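You operate a simulated robot arm through the tools that you are given. There is no shell and no other tool.

You run a simulated robot arm. Do the job below in one go: nothing can be reset, and whatever is moved stays where it is left.

JOB
Change the roller on the jig and oil the jig.
Fine: worn one into the bench's scrap tray, new one home on the stub; two drops or more in the oil cup, no flood; can back. Set down upright: blue jig oil can.

It is judged by the outcome, as a careful person would: the job done as asked, and still so three seconds after it is handed in. It fails if anything else is knocked over, pushed out of place, dropped, spilled or broken.

ROBOT AND FRAMES
A 7-joint arm with a two-finger gripper, fixed in place. Base frame: the origin is on the floor under the middle of its stand, x ahead of it, y to its left, z up; the work surface is at about z = 860. Lengths are in mm, angles in rad, forces in N, time in s.
With the tool pointing down near the work surface it reaches from about 340 to 720 mm from the base axis. Its first joint turns from -1.152 to 1.152 rad. Payload 2.45 kg.
The TCP is the grasp point between the finger pads, 26 mm short of the fingertips. In the tool frame z runs along the fingers and y along their closing line. The gripper opens to 96 mm; its body begins 69 mm behind the TCP.
Orientation is that of the tool frame in the base frame, as [roll, pitch, yaw] about the fixed x, y, z axes, in that order (R = Rz(yaw) Ry(pitch) Rx(roll)). With the fingers straight down and closing along the base's y, the tool's x points along the base's -x, its y along +y and its z along -z.

CONTROLS
- The arm moves only by the tool jog_arm. Its argument "series" is a list of rows, each a list of 7 numbers: the opening, from 0 (shut) to 1 (fully open), then the shift along the tool's x, y, z in mm, then the turn, a rotation vector about the tool's x, y, z in degrees. In form: [[hand, tx, ty, tz, rx, ry, rz], ...]. A call has 1 to 20 rows; each row shifts and turns the commanded pose from where the row before left it, along the tool's axes as they then stand. Rows are played at 5 a second. More than 50 mm and 0.15 rad between two rows, or a gripper value outside its range, and nothing of the call is played. A pose out of reach is approached as far as the arm can. The call stops where the force on the tool passes 40 N (or 10 N more than at its start, if that is more) or the arm is blocked; 0.2 s more then pass. Each finger travels about 50 mm/s and halts on what it meets, pressing with about 24 N; the grip force reading is that of the motor and also rises with nothing between the fingers. The clock runs only during rows and for 0.2 s after the last one: add rows that do not move to give the fingers time. It gives the time, the measured TCP pose, the force on the tool (base axes), the opening and the grip force at its end, in the units of the frame above (readings bear some noise), with the torque about the TCP (base axes, N m) and any sound that the robot's microphone picked up.
- Cameras (640 x 400 px; columns grow to the right, rows downward): "scene" is fixed at [186.4, -415.5, 1427.5]; the picture's right is [0.51, -0.86, 0.00], its down [-0.46, -0.27, -0.85] and it looks along [0.73, 0.43, -0.53] (base axes); focal length 345 px, centre (320, 200). "wrist" rides on the gripper at [82, 3, -98] in the tool frame; the picture's right is [-0.04, 1.00, 0.00], its down [-0.73, -0.03, -0.68] and it looks along [-0.68, -0.03, 0.73] (tool axes); focal length 256 px, centre (320, 200). There is no depth. A picture from a camera that has moved, and an enlarged one, comes with that camera's place and axes in the base frame and with its lens.
- camera(camera): a new picture of that camera. No time passes.
- close_up(camera, box): a new picture of the part [left, top, right, bottom] of that camera's present view, enlarged. No time passes.
- job_done(): hands the job in; it is judged then, once.

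Places have to be worked out from the pictures, the camera data and where the tool is seen. Open the gripper and draw the arm clear of the work before you hand the job in, unless the task says otherwise.

The tools are called after "Request:" as name(argument=value, ...) on one line, values as JSON. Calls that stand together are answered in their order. jog_arm: Moves the arm, as the interface text tells. Its arguments: {"type":"object","properties":{"series":{"type":"array","items":{"type":"array","items":{"type":"number"}}}},"required":["series"]} The other tools are called the same way: camera (camera) takes a picture; close_up (camera, box) takes an enlarged picture of a part of a camera's view; job_done () hands the job in.

At the start:

```text
time_s: 0.0
tcp_pos: [405.8, -192.9, 1270.0]
tcp_rot: [3.141, 0.001, 3.141]
wrist_force: [-0.3, 0.3, -0.1]
moment: [-0.03, 0.04, -0.04]
opening: 96.0
gripper_force: 0.0
```

scene: 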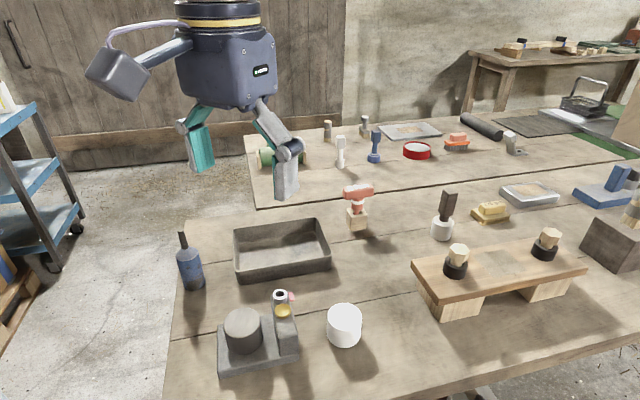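
wrist: 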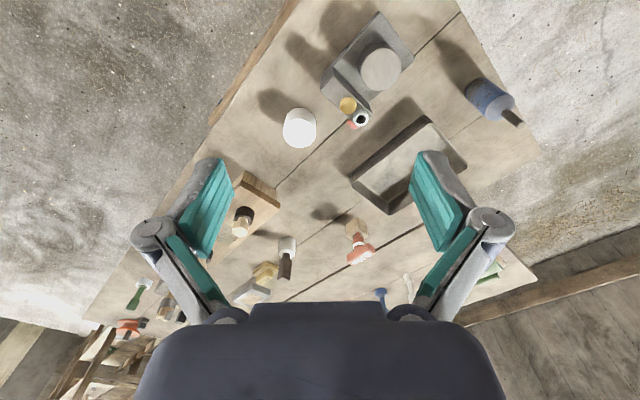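

I'll begin by looking closely at the jig, the white roller, the tray and the blue bottle in both views.

Request:
close_up(camera="scene", box=[160, 200, 400, 390])

Request:
close_up(camera="wrist", box=[240, 0, 560, 220])

Request:
close_up(camera="scene", box=[240, 90, 560, 290])

```text
2.11 times, centred on (280, 295) of scene
camera zoom: at [186.4, -415.5, 1427.5], right [0.51, -0.86, 0.0], down [-0.46, -0.27, -0.85], along [0.73, 0.43, -0.53], focal length 726 px, centre (404, 0)
```

zoom: 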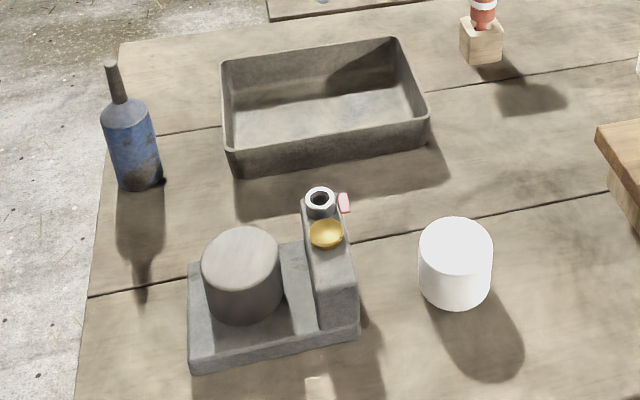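

```text
1.82 times, centred on (400, 110) of wrist
camera zoom: at [324.9, -189.0, 1369.0], right [0.04, 1.0, 0.0], down [0.73, -0.03, 0.68], along [0.68, -0.03, -0.73], focal length 465 px, centre (174, 364)
```

zoom: 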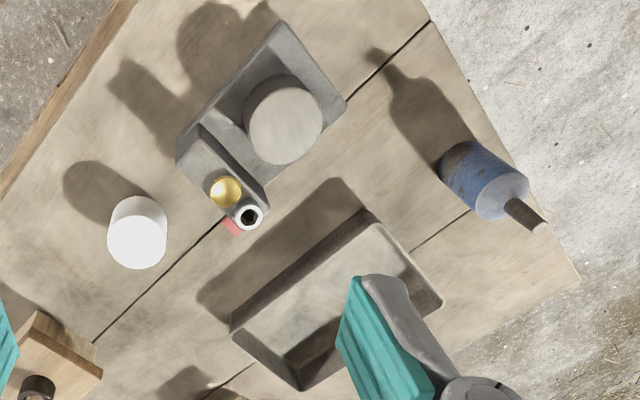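

```text
2.00 times, centred on (400, 190) of scene
camera zoom: at [186.4, -415.5, 1427.5], right [0.51, -0.86, 0.0], down [-0.46, -0.27, -0.85], along [0.73, 0.43, -0.53], focal length 689 px, centre (160, 220)
```

zoom: 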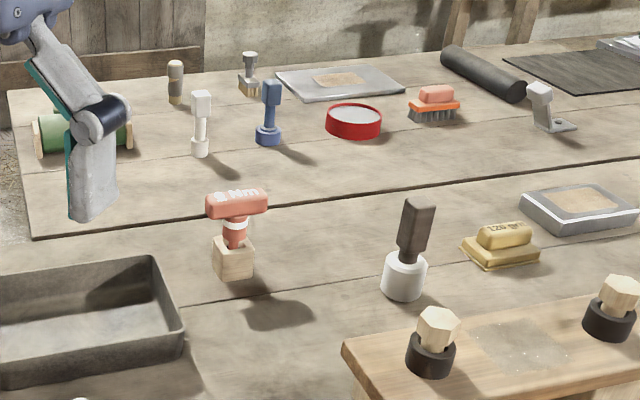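

The jig shows a grey roller on a base, with a brass cup, a white-ringed thing and a red piece on the side block. I'll zoom in further to understand these.

Request:
close_up(camera="scene", box=[210, 275, 310, 380])

Request:
close_up(camera="wrist", box=[310, 0, 430, 140])

Request:
close_up(camera="scene", box=[160, 220, 220, 300])

Request:
close_up(camera="scene", box=[320, 295, 370, 355])

```text
3.81 times, centred on (260, 328) of scene
camera zoom: at [186.4, -415.5, 1427.5], right [0.51, -0.86, 0.0], down [-0.46, -0.27, -0.85], along [0.73, 0.43, -0.53], focal length 1313 px, centre (549, -286)
```

zoom: 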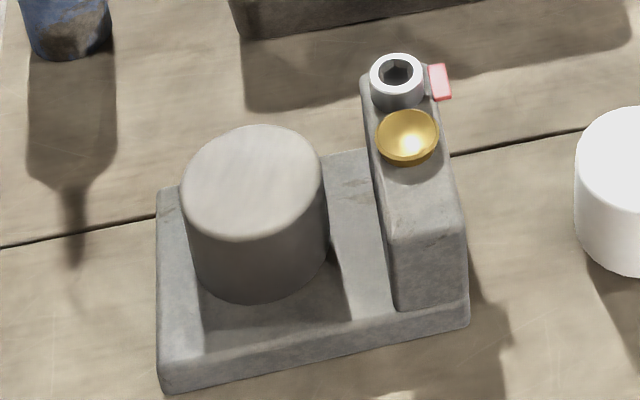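

```text
2.86 times, centred on (370, 70) of wrist
camera zoom: at [324.9, -189.0, 1369.0], right [0.04, 1.0, 0.0], down [0.73, -0.03, 0.68], along [0.68, -0.03, -0.73], focal length 731 px, centre (177, 571)
```

zoom: 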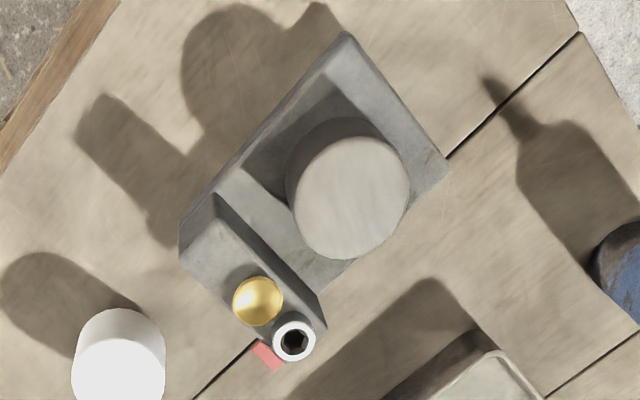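

```text
5.00 times, centred on (190, 260) of scene
camera zoom: at [186.4, -415.5, 1427.5], right [0.51, -0.86, 0.0], down [-0.46, -0.27, -0.85], along [0.73, 0.43, -0.53], focal length 1724 px, centre (970, -100)
```

zoom: 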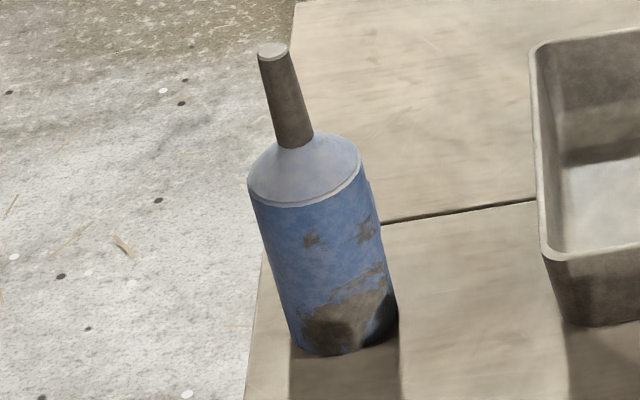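

```text
6.67 times, centred on (345, 325) of scene
camera zoom: at [186.4, -415.5, 1427.5], right [0.51, -0.86, 0.0], down [-0.46, -0.27, -0.85], along [0.73, 0.43, -0.53], focal length 2298 px, centre (153, -633)
```

zoom: 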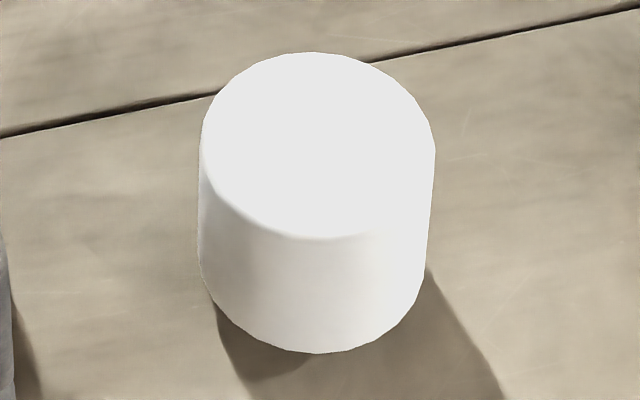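

There's a hex-socket screw with a red flag on the jig tower, perhaps a lock for the roller. I'll look closely at the other tools before deciding.

Request:
close_up(camera="scene", box=[335, 175, 385, 240])

Request:
close_up(camera="scene", box=[420, 180, 520, 245])

Request:
close_up(camera="scene", box=[310, 110, 400, 170])

Request:
close_up(camera="scene", box=[410, 215, 600, 320])

Request:
close_up(camera="scene", box=[272, 285, 302, 320])

Request:
close_up(camera="scene", box=[560, 150, 640, 280])

```text
6.15 times, centred on (360, 208) of scene
camera zoom: at [186.4, -415.5, 1427.5], right [0.51, -0.86, 0.0], down [-0.46, -0.27, -0.85], along [0.73, 0.43, -0.53], focal length 2121 px, centre (74, 154)
```

zoom: 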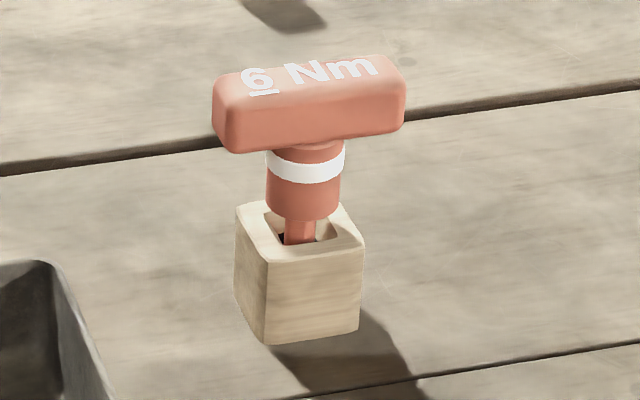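

```text
6.15 times, centred on (470, 212) of scene
camera zoom: at [186.4, -415.5, 1427.5], right [0.51, -0.86, 0.0], down [-0.46, -0.27, -0.85], along [0.73, 0.43, -0.53], focal length 2121 px, centre (-603, 123)
```

zoom: 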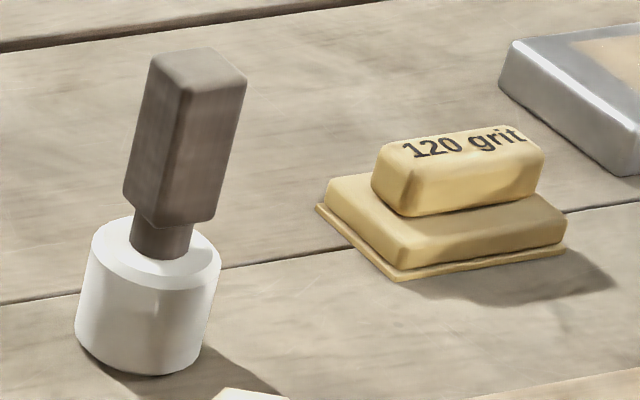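

```text
6.67 times, centred on (355, 140) of scene
camera zoom: at [186.4, -415.5, 1427.5], right [0.51, -0.86, 0.0], down [-0.46, -0.27, -0.85], along [0.73, 0.43, -0.53], focal length 2298 px, centre (87, 600)
```

zoom: 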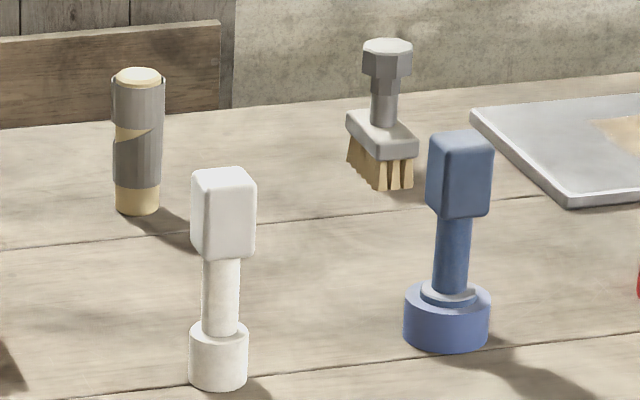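

```text
3.37 times, centred on (505, 268) of scene
camera zoom: at [186.4, -415.5, 1427.5], right [0.51, -0.86, 0.0], down [-0.46, -0.27, -0.85], along [0.73, 0.43, -0.53], focal length 1161 px, centre (-303, -27)
```

zoom: 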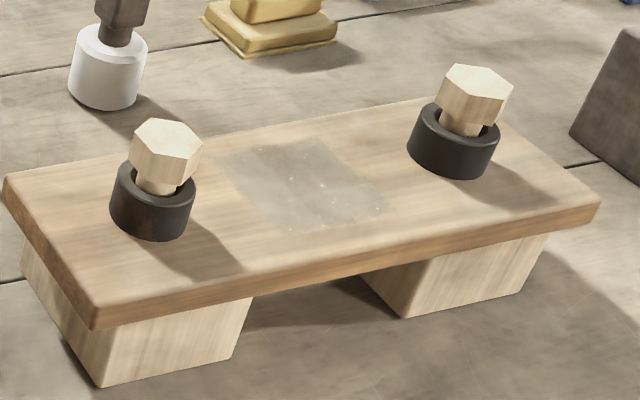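

```text
11.43 times, centred on (287, 302) of scene
camera zoom: at [186.4, -415.5, 1427.5], right [0.51, -0.86, 0.0], down [-0.46, -0.27, -0.85], along [0.73, 0.43, -0.53], focal length 3940 px, centre (697, -971)
```

zoom: 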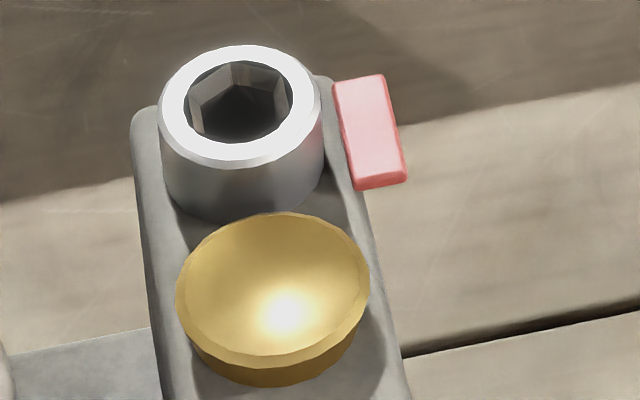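

```text
3.08 times, centred on (600, 215) of scene
camera zoom: at [186.4, -415.5, 1427.5], right [0.51, -0.86, 0.0], down [-0.46, -0.27, -0.85], along [0.73, 0.43, -0.53], focal length 1061 px, centre (-542, 154)
```

zoom: 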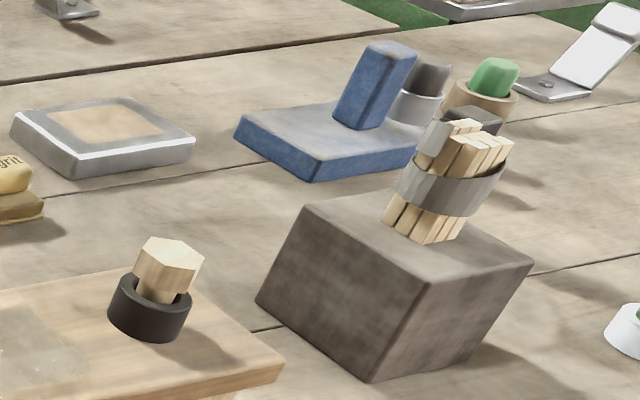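

Triangulating both views, I put the worn roller at about (462,-92), top z≈905; the cup at (510,-148,932) and the hex screw at (533,-125,940). The new white roller is at about (576,-238), and the oil can at about (513,98) and ~160 mm tall. I'll move above the jig for a better look.

Request:
jog_arm(series=[[1, -8.5, 23, 37, 0, 0, 0], [1, -8.5, 23, 37, 0, 0, 0], [1, -8.5, 23, 37, 0, 0, 0], [1, -8.5, 23, 37, 0, 0, 0], [1, 0, 0, 0, 0, 0, 0]])

Request:
camera(camera="wrist")

```text
time_s: 1.2
tcp_pos: [439.4, -101.6, 1123.5]
tcp_rot: [-3.14, 0.0, 3.14]
wrist_force: [0.5, -0.7, -0.2]
moment: [0.0, -0.01, -0.04]
opening: 96.1
gripper_force: 0.0
```

```text
taken
camera wrist: at [358.1, -97.2, 1220.8], right [0.04, 1.0, 0.0], down [0.73, -0.03, 0.68], along [0.68, -0.03, -0.73], focal length 256 px, centre (320, 200)
```

wrist: 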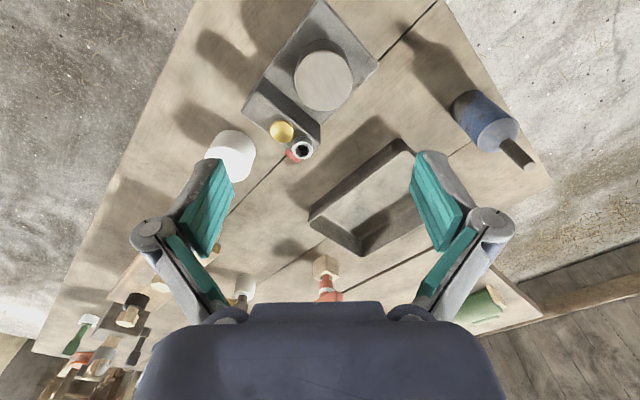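

Request:
close_up(camera="wrist", box=[220, 0, 400, 170])

Request:
close_up(camera="wrist", box=[260, 100, 350, 170])

Request:
close_up(camera="wrist", box=[380, 20, 560, 200])

```text
2.35 times, centred on (310, 85) of wrist
camera zoom: at [358.1, -97.2, 1220.8], right [0.04, 1.0, 0.0], down [0.73, -0.03, 0.68], along [0.68, -0.03, -0.73], focal length 602 px, centre (344, 471)
```

zoom: 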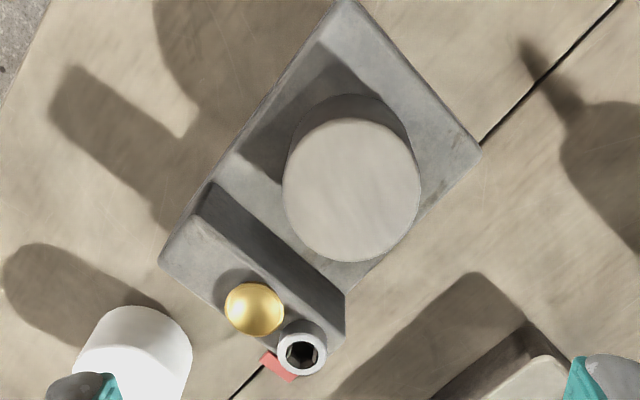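

```text
5.71 times, centred on (305, 135) of wrist
camera zoom: at [358.1, -97.2, 1220.8], right [0.04, 1.0, 0.0], down [0.73, -0.03, 0.68], along [0.68, -0.03, -0.73], focal length 1463 px, centre (406, 571)
```

zoom: 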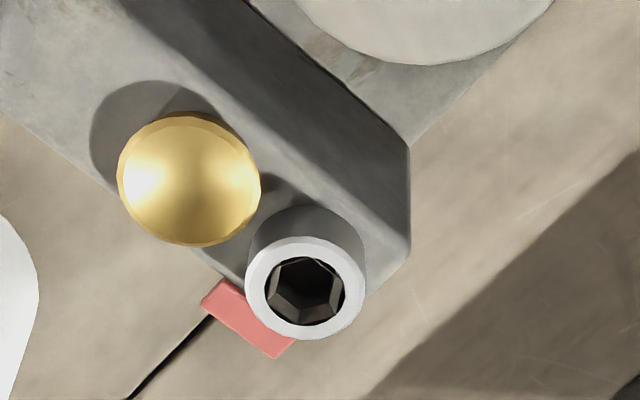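

```text
2.22 times, centred on (470, 110) of wrist
camera zoom: at [358.1, -97.2, 1220.8], right [0.04, 1.0, 0.0], down [0.73, -0.03, 0.68], along [0.68, -0.03, -0.73], focal length 569 px, centre (-13, 400)
```

zoom: 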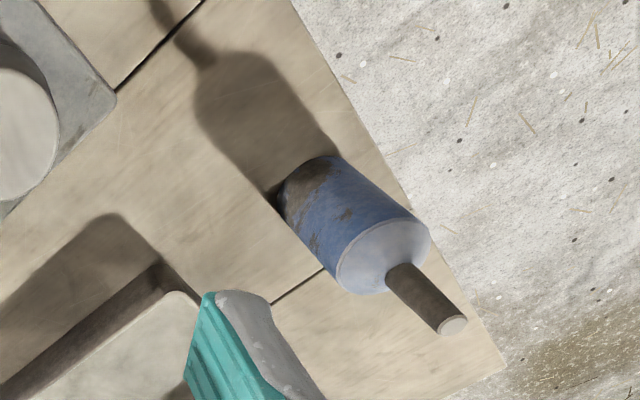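

The refined fix puts the worn roller's top centre at about (455,-98,925), with a diameter of about 65 mm. The jig and tower run at 45°. I'll centre over it and turn the hand 45° so the fingers close parallel to the tower.

Request:
jog_arm(series=[[1, -8, 2, 36, 0, 0, 0], [1, -8, 2, 36, 0, 0, 0], [1, 0, 0, 0, 0, 0, 7.5], [1, 0, 0, 0, 0, 0, 7.5], [1, 0, 0, 0, 0, 0, 7.5], [1, 0, 0, 0, 0, 0, 7.5], [1, 0, 0, 0, 0, 0, 7.5], [1, 0, 0, 0, 0, 0, 7.5], [1, 0, 0, 0, 0, 0, 0]])

Request:
camera(camera="wrist")

Request:
camera(camera="scene")

```text
time_s: 3.2
tcp_pos: [456.2, -97.6, 1051.3]
tcp_rot: [-3.141, 0.0, 2.355]
wrist_force: [-0.3, 0.5, 0.0]
moment: [0.0, 0.03, -0.02]
opening: 96.0
gripper_force: 0.1
```

```text
taken
camera wrist: at [401.2, -36.4, 1148.6], right [0.74, 0.68, 0.0], down [0.5, -0.54, 0.68], along [0.46, -0.5, -0.73], focal length 256 px, centre (320, 200)
```

wrist: 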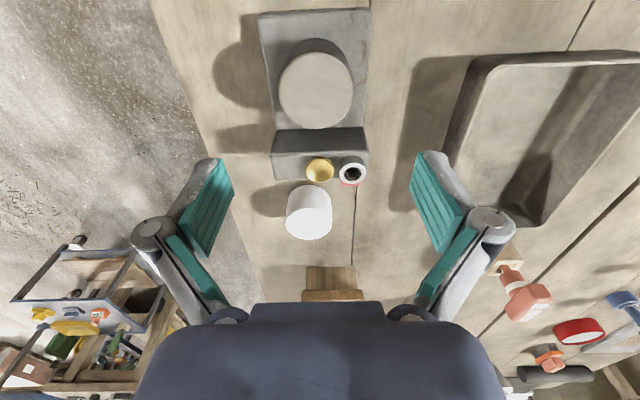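

```text
taken
```

scene: 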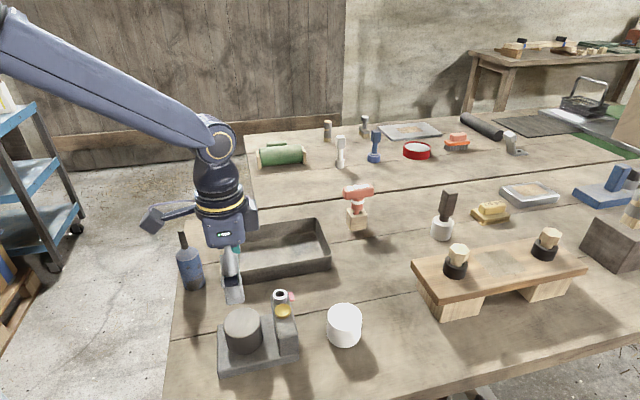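

Request:
close_up(camera="wrist", box=[240, 0, 400, 200])

```text
2.00 times, centred on (320, 100) of wrist
camera zoom: at [401.2, -36.4, 1148.6], right [0.74, 0.68, 0.0], down [0.5, -0.54, 0.68], along [0.46, -0.5, -0.73], focal length 512 px, centre (320, 400)
```

zoom: 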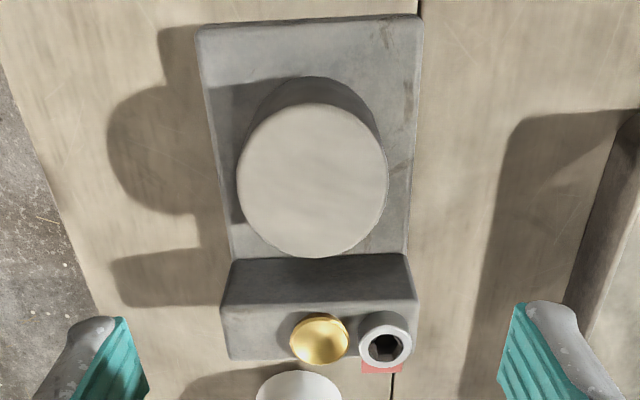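

The roller centre comes out near (452.5,-97.2), so I'll shift about +3 in tool x and -2.3 in tool y. I'll descend until the fingertips are just above the roller's top.

Request:
jog_arm(series=[[1, 2.9, -2.3, 30, 0, 0, 0], [1, 0, 0, 30, 0, 0, 0], [1, 0, 0, 30, 0, 0, 0], [1, 0, 0, 0, 0, 0, 0]])

Request:
camera(camera="wrist")

Request:
close_up(camera="scene", box=[160, 200, 360, 390])

```text
time_s: 4.2
tcp_pos: [449.7, -99.2, 961.2]
tcp_rot: [3.14, 0.001, 2.355]
wrist_force: [-0.4, -0.3, -0.4]
moment: [-0.02, 0.02, -0.01]
opening: 95.9
gripper_force: 0.0
```

```text
taken
camera wrist: at [396.1, -36.5, 1059.1], right [0.73, 0.68, 0.0], down [0.5, -0.54, 0.68], along [0.46, -0.5, -0.73], focal length 256 px, centre (320, 200)
```

wrist: 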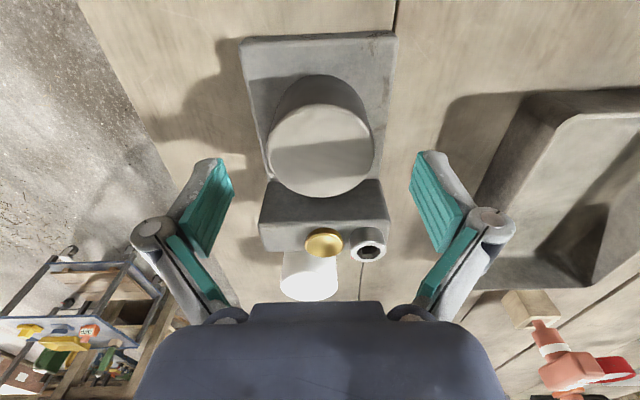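

```text
2.11 times, centred on (260, 295) of scene
camera zoom: at [186.4, -415.5, 1427.5], right [0.51, -0.86, 0.0], down [-0.46, -0.27, -0.85], along [0.73, 0.43, -0.53], focal length 726 px, centre (446, 0)
```

zoom: 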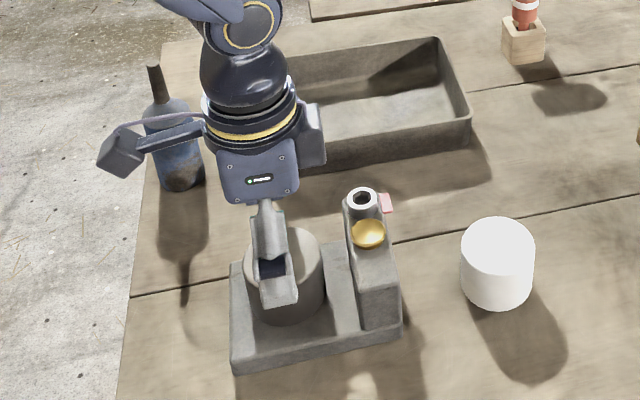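

The roller sits centred between the open fingers, about 15 mm clear each side. I'll lower to z≈908 so the fingertips straddle the roller above the base plate.

Request:
jog_arm(series=[[1, 0, 0, 18, 0, 0, 0], [1, 0, 0, 18, 0, 0, 0], [1, 0, 0, 16, 0, 0, 0], [1, 0, 0, 0, 0, 0, 0]])

Request:
camera(camera="wrist")

Request:
close_up(camera="scene", box=[200, 270, 320, 390])

```text
time_s: 5.2
tcp_pos: [451.0, -96.0, 908.6]
tcp_rot: [-3.142, 0.001, 2.354]
wrist_force: [-0.3, 0.0, -0.8]
moment: [-0.01, 0.02, -0.01]
opening: 96.1
gripper_force: 0.0
```

```text
taken
camera wrist: at [396.5, -35.4, 1007.3], right [0.74, 0.68, 0.0], down [0.5, -0.54, 0.68], along [0.46, -0.5, -0.73], focal length 256 px, centre (320, 200)
```

wrist: 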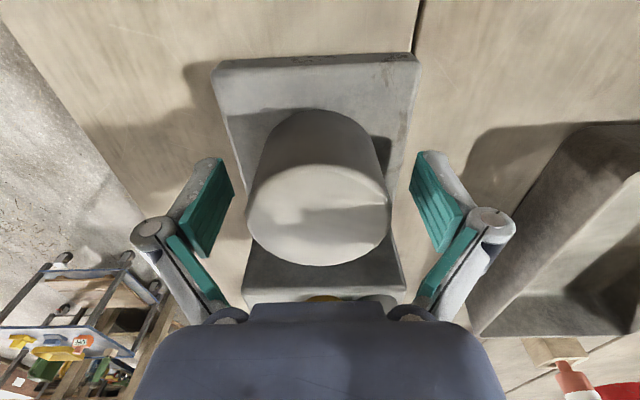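

```text
3.33 times, centred on (260, 330) of scene
camera zoom: at [186.4, -415.5, 1427.5], right [0.51, -0.86, 0.0], down [-0.46, -0.27, -0.85], along [0.73, 0.43, -0.53], focal length 1149 px, centre (520, -233)
```

zoom: 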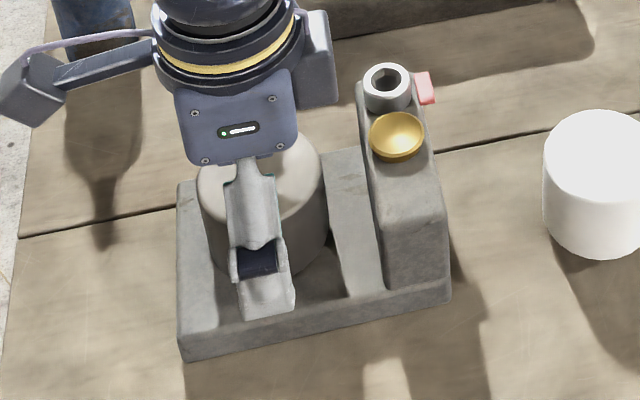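

Both fingers straddle the roller with clear gaps. Now I'll close the grip gently on it and watch the forces.

Request:
jog_arm(series=[[0.8, 0, 0, 0, 0, 0, 0], [0.6, 0, 0, 0, 0, 0, 0], [0.5, 0, 0, 0, 0, 0, 0], [0.5, 0, 0, 0, 0, 0, 0], [0.5, 0, 0, 0, 0, 0, 0]])

Request:
camera(camera="wrist")

```text
time_s: 6.4
tcp_pos: [451.9, -96.4, 909.2]
tcp_rot: [-3.141, 0.001, 2.357]
wrist_force: [-1.9, 0.0, 5.7]
moment: [-0.08, 0.12, -0.01]
opening: 63.3
gripper_force: 24.0
```

```text
taken
camera wrist: at [396.5, -35.5, 1007.7], right [0.73, 0.68, 0.0], down [0.5, -0.54, 0.68], along [0.46, -0.5, -0.73], focal length 256 px, centre (320, 200)
```

wrist: 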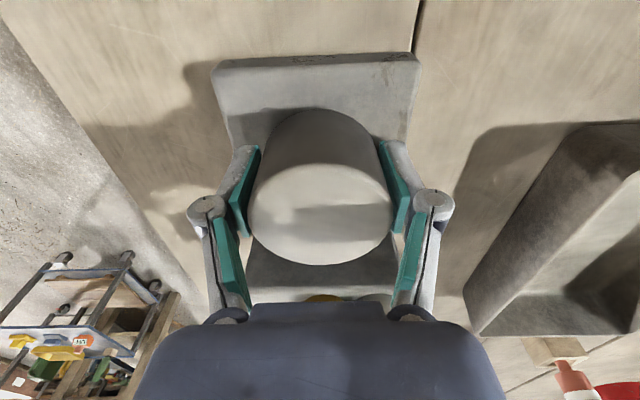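

Gripped at 63.3 mm with hardly any side load, so the roller is centred. I'll lift a little and slowly, to find out whether it is free or locked.

Request:
jog_arm(series=[[0.5, 0, 0, -2, 0, 0, 0], [0.5, 0, 0, -2, 0, 0, 0], [0.5, 0, 0, 0, 0, 0, 0]])

Request:
camera(camera="wrist")

Request:
close_up(camera="scene", box=[200, 270, 320, 390])

```text
time_s: 7.2
tcp_pos: [451.6, -96.5, 911.1]
tcp_rot: [-3.141, 0.0, 2.356]
wrist_force: [0.1, -0.2, -1.4]
moment: [0.0, 0.01, -0.02]
opening: 63.3
gripper_force: 23.7
```

```text
taken
camera wrist: at [397.2, -35.4, 1011.0], right [0.73, 0.68, 0.0], down [0.5, -0.54, 0.68], along [0.46, -0.5, -0.73], focal length 256 px, centre (320, 200)
```

wrist: 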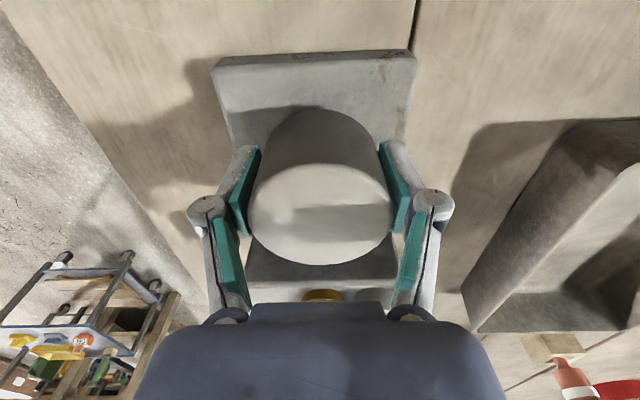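

```text
3.33 times, centred on (260, 330) of scene
camera zoom: at [186.5, -415.5, 1427.5], right [0.51, -0.86, 0.0], down [-0.46, -0.27, -0.85], along [0.73, 0.43, -0.53], focal length 1149 px, centre (520, -233)
```

zoom: 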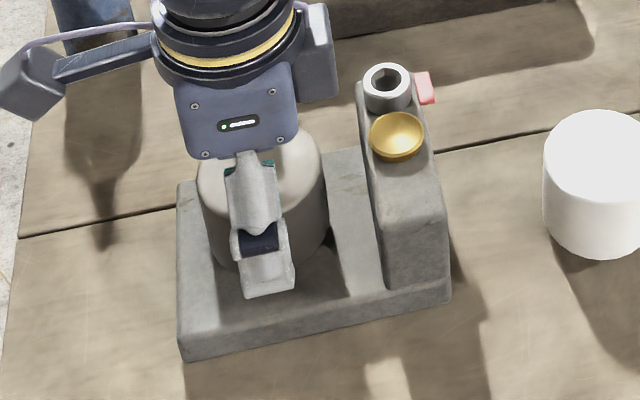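

The pull is only about 1.4 N, so the roller is free and rising while the jig stays put. I'll keep lifting straight up.

Request:
jog_arm(series=[[0.5, 0, 0, -5, 0, 0, 0], [0.5, 0, 0, -5, 0, 0, 0], [0.5, 0, 0, -5, 0, 0, 0], [0.5, 0, 0, -5, 0, 0, 0], [0.5, 0, 0, 0, 0, 0, 0]])

Request:
camera(camera="wrist")

Request:
close_up(camera="scene", box=[200, 270, 320, 390])

```text
time_s: 8.4
tcp_pos: [452.6, -97.2, 932.0]
tcp_rot: [-3.141, -0.002, 2.357]
wrist_force: [-1.7, 1.5, -3.3]
moment: [0.05, 0.06, 0.04]
opening: 63.4
gripper_force: 24.4
```

```text
taken
camera wrist: at [397.4, -36.2, 1030.8], right [0.73, 0.68, 0.0], down [0.5, -0.54, 0.68], along [0.46, -0.5, -0.73], focal length 256 px, centre (320, 200)
```

wrist: 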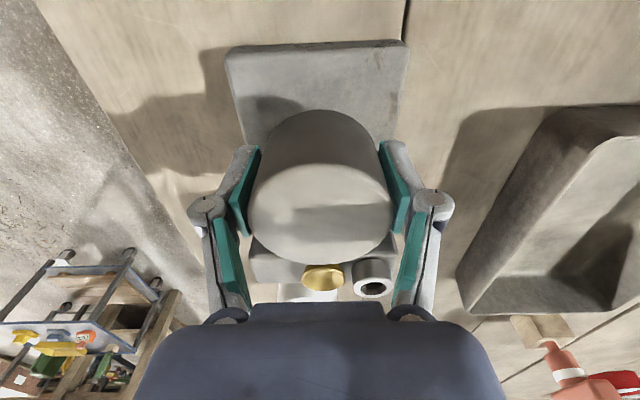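

```text
3.33 times, centred on (260, 330) of scene
camera zoom: at [186.4, -415.5, 1427.5], right [0.51, -0.86, 0.0], down [-0.46, -0.27, -0.85], along [0.73, 0.43, -0.53], focal length 1149 px, centre (520, -233)
```

zoom: 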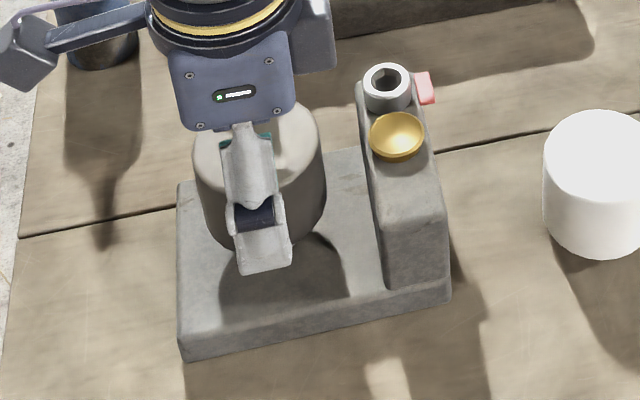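

The roller is coming straight up and the jig hasn't moved. I'll continue upward until well clear of the stub.

Request:
jog_arm(series=[[0.5, 0, 0, -8, 0, 0, 0], [0.5, 0, 0, -8, 0, 0, 0], [0.5, 0, 0, -10, 0, 0, 0], [0.5, 0, 0, -15, 0, 0, 0], [0.5, 0, 0, -20, 0, 0, 0], [0.5, 0, 0, -25, 0, 0, 0], [0.5, 0, 0, 0, 0, 0, 0]])

Request:
camera(camera="wrist")

Request:
camera(camera="scene")

```text
time_s: 10.0
tcp_pos: [451.3, -97.1, 1018.9]
tcp_rot: [-3.141, -0.001, 2.357]
wrist_force: [-0.7, -0.8, -2.5]
moment: [-0.01, -0.03, -0.01]
opening: 63.3
gripper_force: 23.9
```

```text
taken
camera wrist: at [397.3, -35.6, 1117.5], right [0.73, 0.68, 0.0], down [0.5, -0.54, 0.68], along [0.46, -0.5, -0.73], focal length 256 px, centre (320, 200)
```

wrist: 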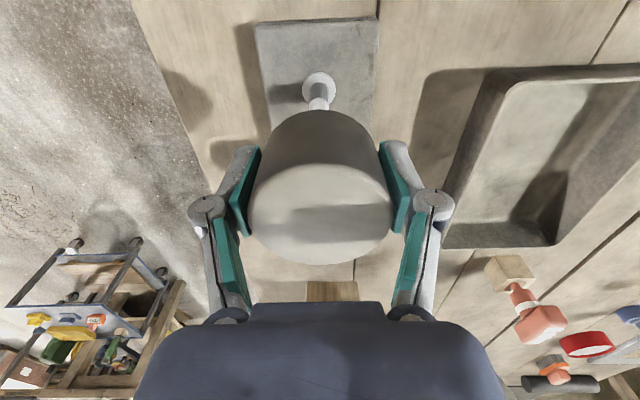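

```text
taken
```

scene: 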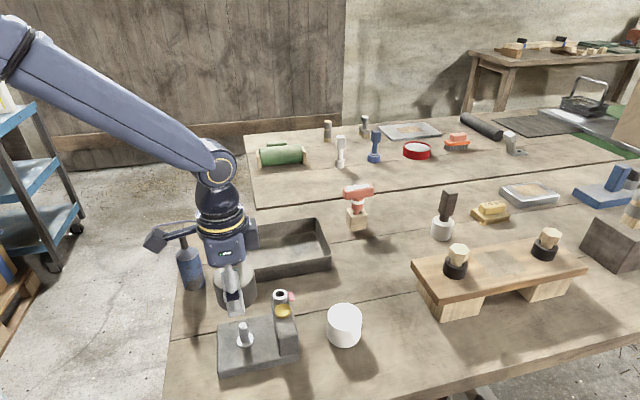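

The roller is off and the stub is exposed. I'll zoom on the stub to see its shape and place, and on the tray for placement.

Request:
close_up(camera="scene", box=[205, 280, 315, 380])

Request:
close_up(camera="wrist", box=[270, 50, 370, 130])

Request:
close_up(camera="scene", box=[220, 200, 350, 300])

```text
4.00 times, centred on (260, 330) of scene
camera zoom: at [186.4, -415.5, 1427.5], right [0.51, -0.86, 0.0], down [-0.46, -0.27, -0.85], along [0.73, 0.43, -0.53], focal length 1379 px, centre (560, -320)
```

zoom: 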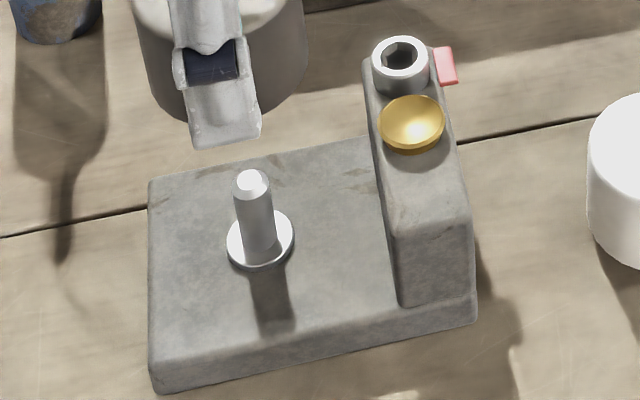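

```text
5.00 times, centred on (320, 90) of wrist
camera zoom: at [397.3, -35.6, 1117.5], right [0.73, 0.68, 0.0], down [0.5, -0.54, 0.68], along [0.46, -0.5, -0.73], focal length 1280 px, centre (320, 750)
```

zoom: 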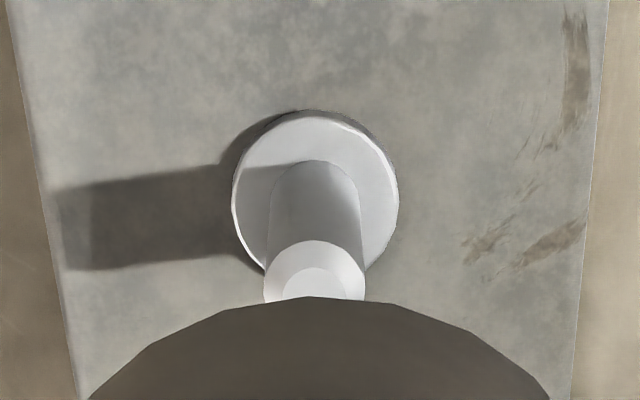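

```text
4.00 times, centred on (285, 250) of scene
camera zoom: at [186.4, -415.5, 1427.5], right [0.51, -0.86, 0.0], down [-0.46, -0.27, -0.85], along [0.73, 0.43, -0.53], focal length 1379 px, centre (460, 0)
```

zoom: 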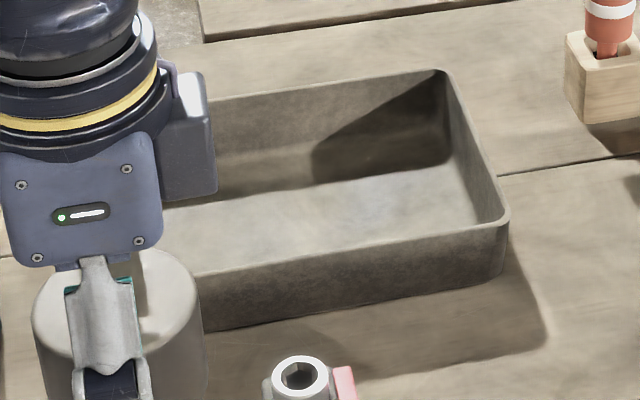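

I need the held roller's bottom height relative to the fingertips, so I'll zoom in on it in the scene view.

Request:
close_up(camera="scene", box=[205, 255, 270, 325])

Request:
close_up(camera="scene", box=[215, 310, 305, 385])

```text
5.71 times, centred on (238, 290) of scene
camera zoom: at [186.4, -415.5, 1427.5], right [0.51, -0.86, 0.0], down [-0.46, -0.27, -0.85], along [0.73, 0.43, -0.53], focal length 1970 px, centre (791, -314)
```

zoom: 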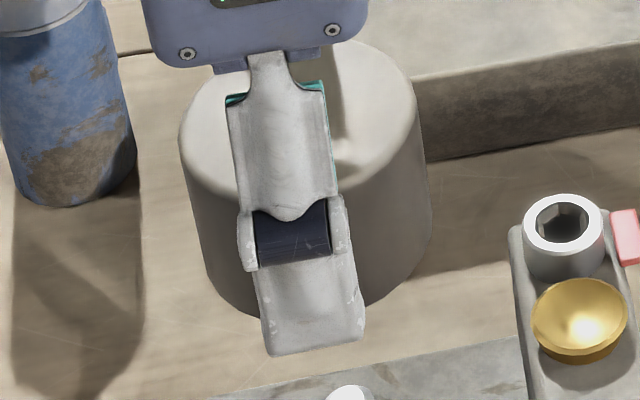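

```text
5.33 times, centred on (260, 348) of scene
camera zoom: at [186.4, -415.5, 1427.5], right [0.51, -0.86, 0.0], down [-0.46, -0.27, -0.85], along [0.73, 0.43, -0.53], focal length 1838 px, centre (640, -587)
```

zoom: 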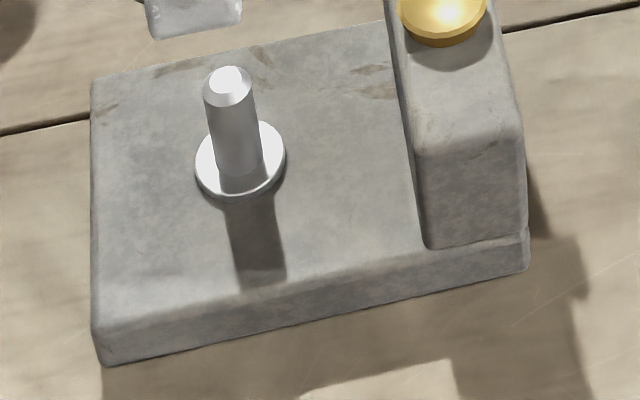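

From the wrist view the held roller's top is about 18 mm above the TCP and centred within 1 mm. That puts the stub at about (452,-97.5) with its flange at z≈880. The tray is centred near (693,-1) with its long side along (0.7,-0.71). I'll turn the hand 90° so the fingers line up with the tray's long side.

Request:
jog_arm(series=[[0.5, 0, 0, -10, 0, 0, 0], [0.5, 0, 0, 0, 0, 0, -7.5], [0.5, 0, 0, 0, 0, 0, -7.5], [0.5, 0, 0, 0, 0, 0, -7.5], [0.5, 0, 0, 0, 0, 0, -7.5], [0.5, 0, 0, 0, 0, 0, -7.5], [0.5, 0, 0, 0, 0, 0, -7.5], [0.5, 0, 0, 0, 0, 0, -7.5], [0.5, 0, 0, 0, 0, 0, -7.5], [0.5, 0, 0, 0, 0, 0, -7.5], [0.5, 0, 0, 0, 0, 0, -7.5], [0.5, 0, 0, 0, 0, 0, -7.5], [0.5, 0, 0, 0, 0, 0, -7.5], [0.5, 0, 0, 0, 0, 0, 0]])

Request:
camera(camera="wrist")

```text
time_s: 13.0
tcp_pos: [452.2, -96.9, 1028.2]
tcp_rot: [-3.141, 0.001, -2.355]
wrist_force: [-1.0, -0.2, -1.0]
moment: [0.05, 0.01, -0.01]
opening: 63.2
gripper_force: 23.5
```

```text
taken
camera wrist: at [392.7, -151.5, 1126.8], right [-0.68, 0.73, 0.0], down [0.54, 0.5, 0.68], along [0.5, 0.46, -0.73], focal length 256 px, centre (320, 200)
```

wrist: 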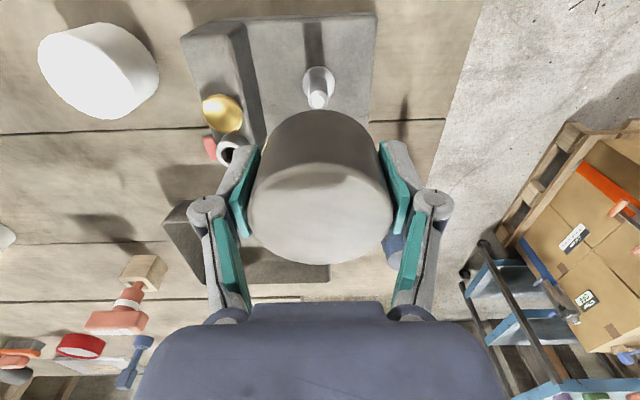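

The turn went cleanly with the roller held firmly. Now I'll travel at this height to above the tray target, about (668,4).

Request:
jog_arm(series=[[0.5, -37.4, -13.5, 0, 0, 0, 0], [0.5, -37.4, -13.5, 0, 0, 0, 0], [0.5, -37.4, -13.5, 0, 0, 0, 0], [0.5, -37.4, -13.5, 0, 0, 0, 0], [0.5, -37.4, -13.5, 0, 0, 0, 0], [0.5, -37.4, -13.5, 0, 0, 0, 0], [0.5, 0, 0, 0, 0, 0, 0]])

Request:
camera(camera="wrist")

Request:
camera(camera="scene")

```text
time_s: 14.6
tcp_pos: [668.1, 0.9, 1026.7]
tcp_rot: [-3.14, 0.0, -2.356]
wrist_force: [-1.3, 0.4, -1.7]
moment: [-0.01, 0.0, 0.0]
opening: 63.4
gripper_force: 24.5
```

```text
taken
camera wrist: at [608.8, -52.0, 1126.1], right [-0.68, 0.73, 0.0], down [0.54, 0.5, 0.68], along [0.5, 0.46, -0.73], focal length 256 px, centre (320, 200)
```

wrist: 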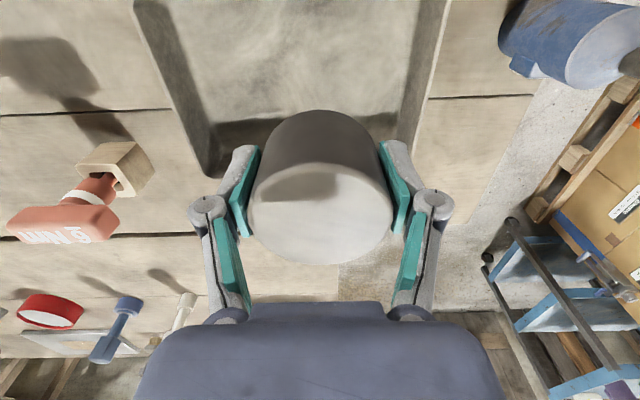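

```text
taken
```

scene: 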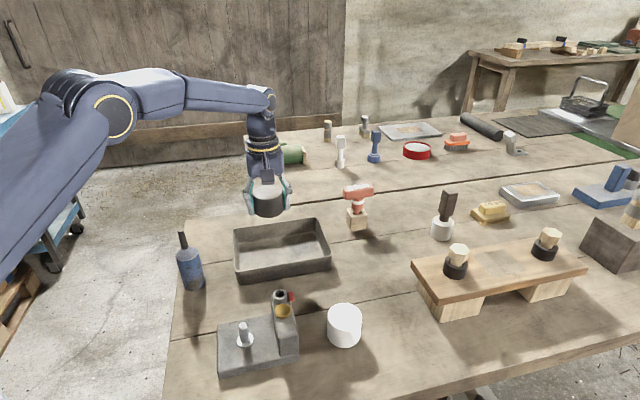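

I'll check where the tray walls fall relative to the roller before lowering.

Request:
close_up(camera="wrist", box=[120, 0, 460, 210])

Request:
close_up(camera="scene", box=[210, 150, 350, 290])

```text
1.88 times, centred on (290, 105) of wrist
camera zoom: at [608.8, -52.0, 1126.1], right [-0.68, 0.73, 0.0], down [0.54, 0.5, 0.68], along [0.5, 0.46, -0.73], focal length 482 px, centre (376, 379)
```

zoom: 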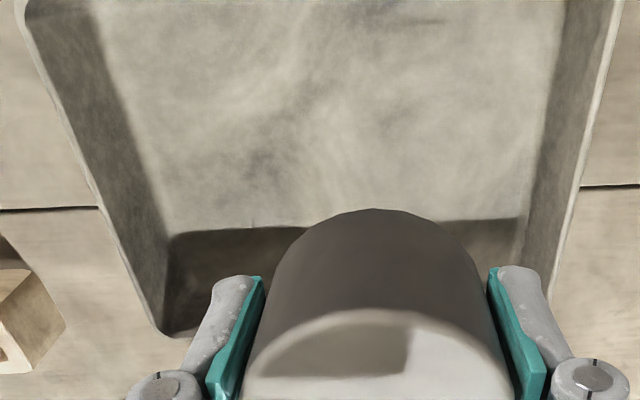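

```text
2.86 times, centred on (280, 220) of scene
camera zoom: at [186.5, -415.5, 1427.5], right [0.51, -0.86, 0.0], down [-0.46, -0.27, -0.85], along [0.73, 0.43, -0.53], focal length 985 px, centre (434, 143)
```

zoom: 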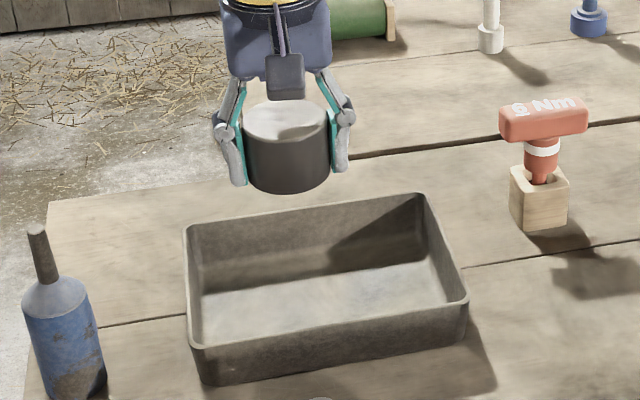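

The dark band in the tray is shadow. The rim fits put the tray at about 210×155 mm with its rim near z≈897, so this spot is well inside. I'll nudge 8 mm toward the tray centre and lower to just above the floor.

Request:
jog_arm(series=[[0.5, -8, 0, 30, 0, 0, 0], [0.5, 0, 0, 35, 0, 0, 0], [0.5, 0, 0, 35, 0, 0, 0], [0.5, 0, 0, 20, 0, 0, 0], [0.5, 0, 0, 0, 0, 0, 0]])

Request:
close_up(camera="scene", box=[210, 170, 350, 290])

Request:
camera(camera="wrist")

```text
time_s: 15.8
tcp_pos: [674.7, 10.5, 909.1]
tcp_rot: [3.142, 0.0, -2.355]
wrist_force: [-0.3, -0.3, -1.4]
moment: [0.0, -0.03, -0.01]
opening: 63.2
gripper_force: 24.1
```

```text
3.33 times, centred on (280, 230) of scene
camera zoom: at [186.5, -415.5, 1427.5], right [0.51, -0.86, 0.0], down [-0.46, -0.27, -0.85], along [0.73, 0.43, -0.53], focal length 1149 px, centre (453, 100)
```

zoom: 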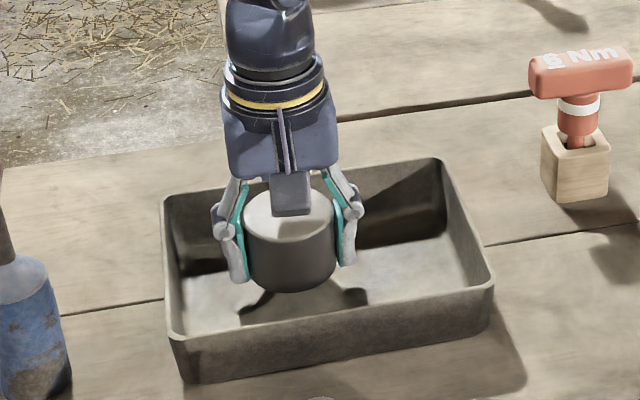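

```text
taken
camera wrist: at [614.6, -43.4, 1006.0], right [-0.68, 0.73, 0.0], down [0.54, 0.5, 0.68], along [0.5, 0.46, -0.73], focal length 256 px, centre (320, 200)
```

wrist: 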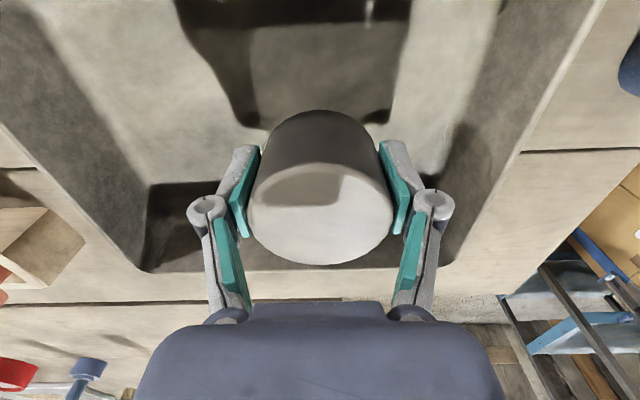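

The roller is inside the tray with room on every side. I'll go down in small steps until contact.

Request:
jog_arm(series=[[0.5, 0, 0, 4, 0, 0, 0], [0.5, 0, 0, 4, 0, 0, 0], [0.5, 0, 0, 3, 0, 0, 0], [0.5, 0, 0, 2, 0, 0, 0], [0.5, 0, 0, 0, 0, 0, 0]])

```text
time_s: 17.0
tcp_pos: [672.5, 10.7, 894.9]
tcp_rot: [3.139, 0.001, -2.357]
wrist_force: [0.0, -1.0, -1.4]
moment: [-0.01, 0.01, 0.0]
opening: 63.1
gripper_force: 23.8
```

No contact yet at z≈895, so I'll continue in 1 mm steps.

Request:
jog_arm(series=[[0.5, 0, 0, 1, 0, 0, 0], [0.5, 0, 0, 1, 0, 0, 0], [0.5, 0, 0, 1, 0, 0, 0], [0.5, 0, 0, 0, 0, 0, 0]])

```text
time_s: 18.0
tcp_pos: [672.4, 10.1, 892.1]
tcp_rot: [3.14, -0.001, -2.356]
wrist_force: [-0.1, -0.1, -1.3]
moment: [0.0, -0.03, 0.02]
opening: 63.3
gripper_force: 24.0
```

Request:
close_up(camera="scene", box=[245, 210, 305, 270])

Request:
jog_arm(series=[[0.5, 0, 0, 1, 0, 0, 0], [0.5, 0, 0, 1, 0, 0, 0], [0.5, 0, 0, 0, 0, 0, 0]])

```text
6.67 times, centred on (275, 240) of scene
camera zoom: at [186.5, -415.5, 1427.5], right [0.51, -0.86, 0.0], down [-0.46, -0.27, -0.85], along [0.73, 0.43, -0.53], focal length 2298 px, centre (620, -67)
```

zoom: 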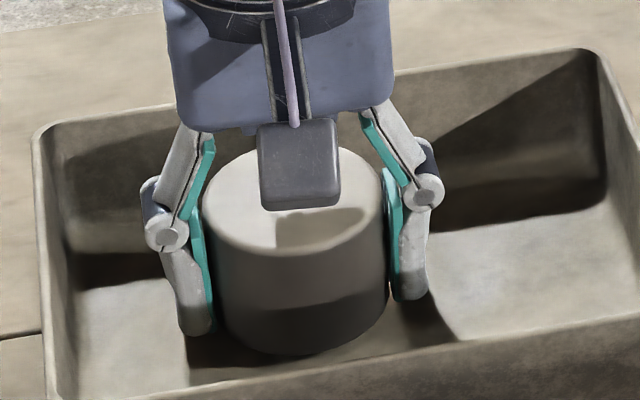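

```text
time_s: 18.8
tcp_pos: [674.0, 10.2, 890.5]
tcp_rot: [3.141, 0.001, -2.356]
wrist_force: [0.3, 0.4, -0.8]
moment: [-0.01, -0.01, -0.02]
opening: 63.0
gripper_force: 24.0
```

Still free at z≈890.5. I'll keep stepping down.

Request:
jog_arm(series=[[0.5, 0, 0, 1, 0, 0, 0], [0.5, 0, 0, 1, 0, 0, 0], [0.5, 0, 0, 0, 0, 0, 0]])

```text
time_s: 19.6
tcp_pos: [672.6, 9.4, 889.5]
tcp_rot: [-3.141, 0.0, -2.355]
wrist_force: [0.5, -0.2, -1.3]
moment: [0.02, 0.03, -0.01]
opening: 63.3
gripper_force: 24.1
```

Request:
jog_arm(series=[[0.5, 0, 0, 1, 0, 0, 0], [0.5, 0, 0, 1, 0, 0, 0], [0.5, 0, 0, 0, 0, 0, 0]])

Request:
close_up(camera="scene", box=[245, 210, 305, 270])

```text
time_s: 20.4
tcp_pos: [674.7, 10.4, 887.7]
tcp_rot: [-3.141, 0.0, -2.356]
wrist_force: [-1.2, -1.3, 5.6]
moment: [-0.03, 0.23, 0.01]
opening: 63.2
gripper_force: 23.8
```

```text
6.67 times, centred on (275, 240) of scene
camera zoom: at [186.3, -415.6, 1427.6], right [0.51, -0.86, 0.0], down [-0.46, -0.27, -0.85], along [0.73, 0.43, -0.53], focal length 2298 px, centre (620, -67)
```

zoom: 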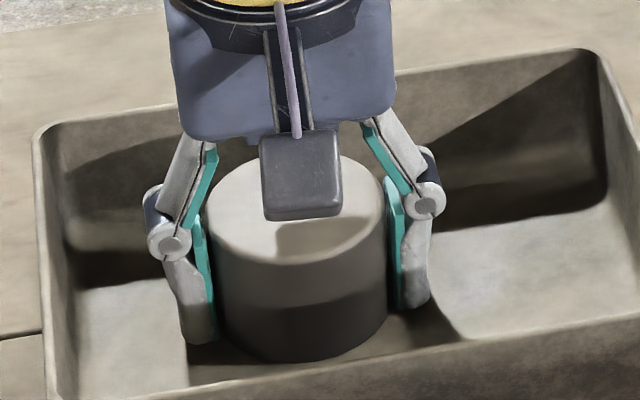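

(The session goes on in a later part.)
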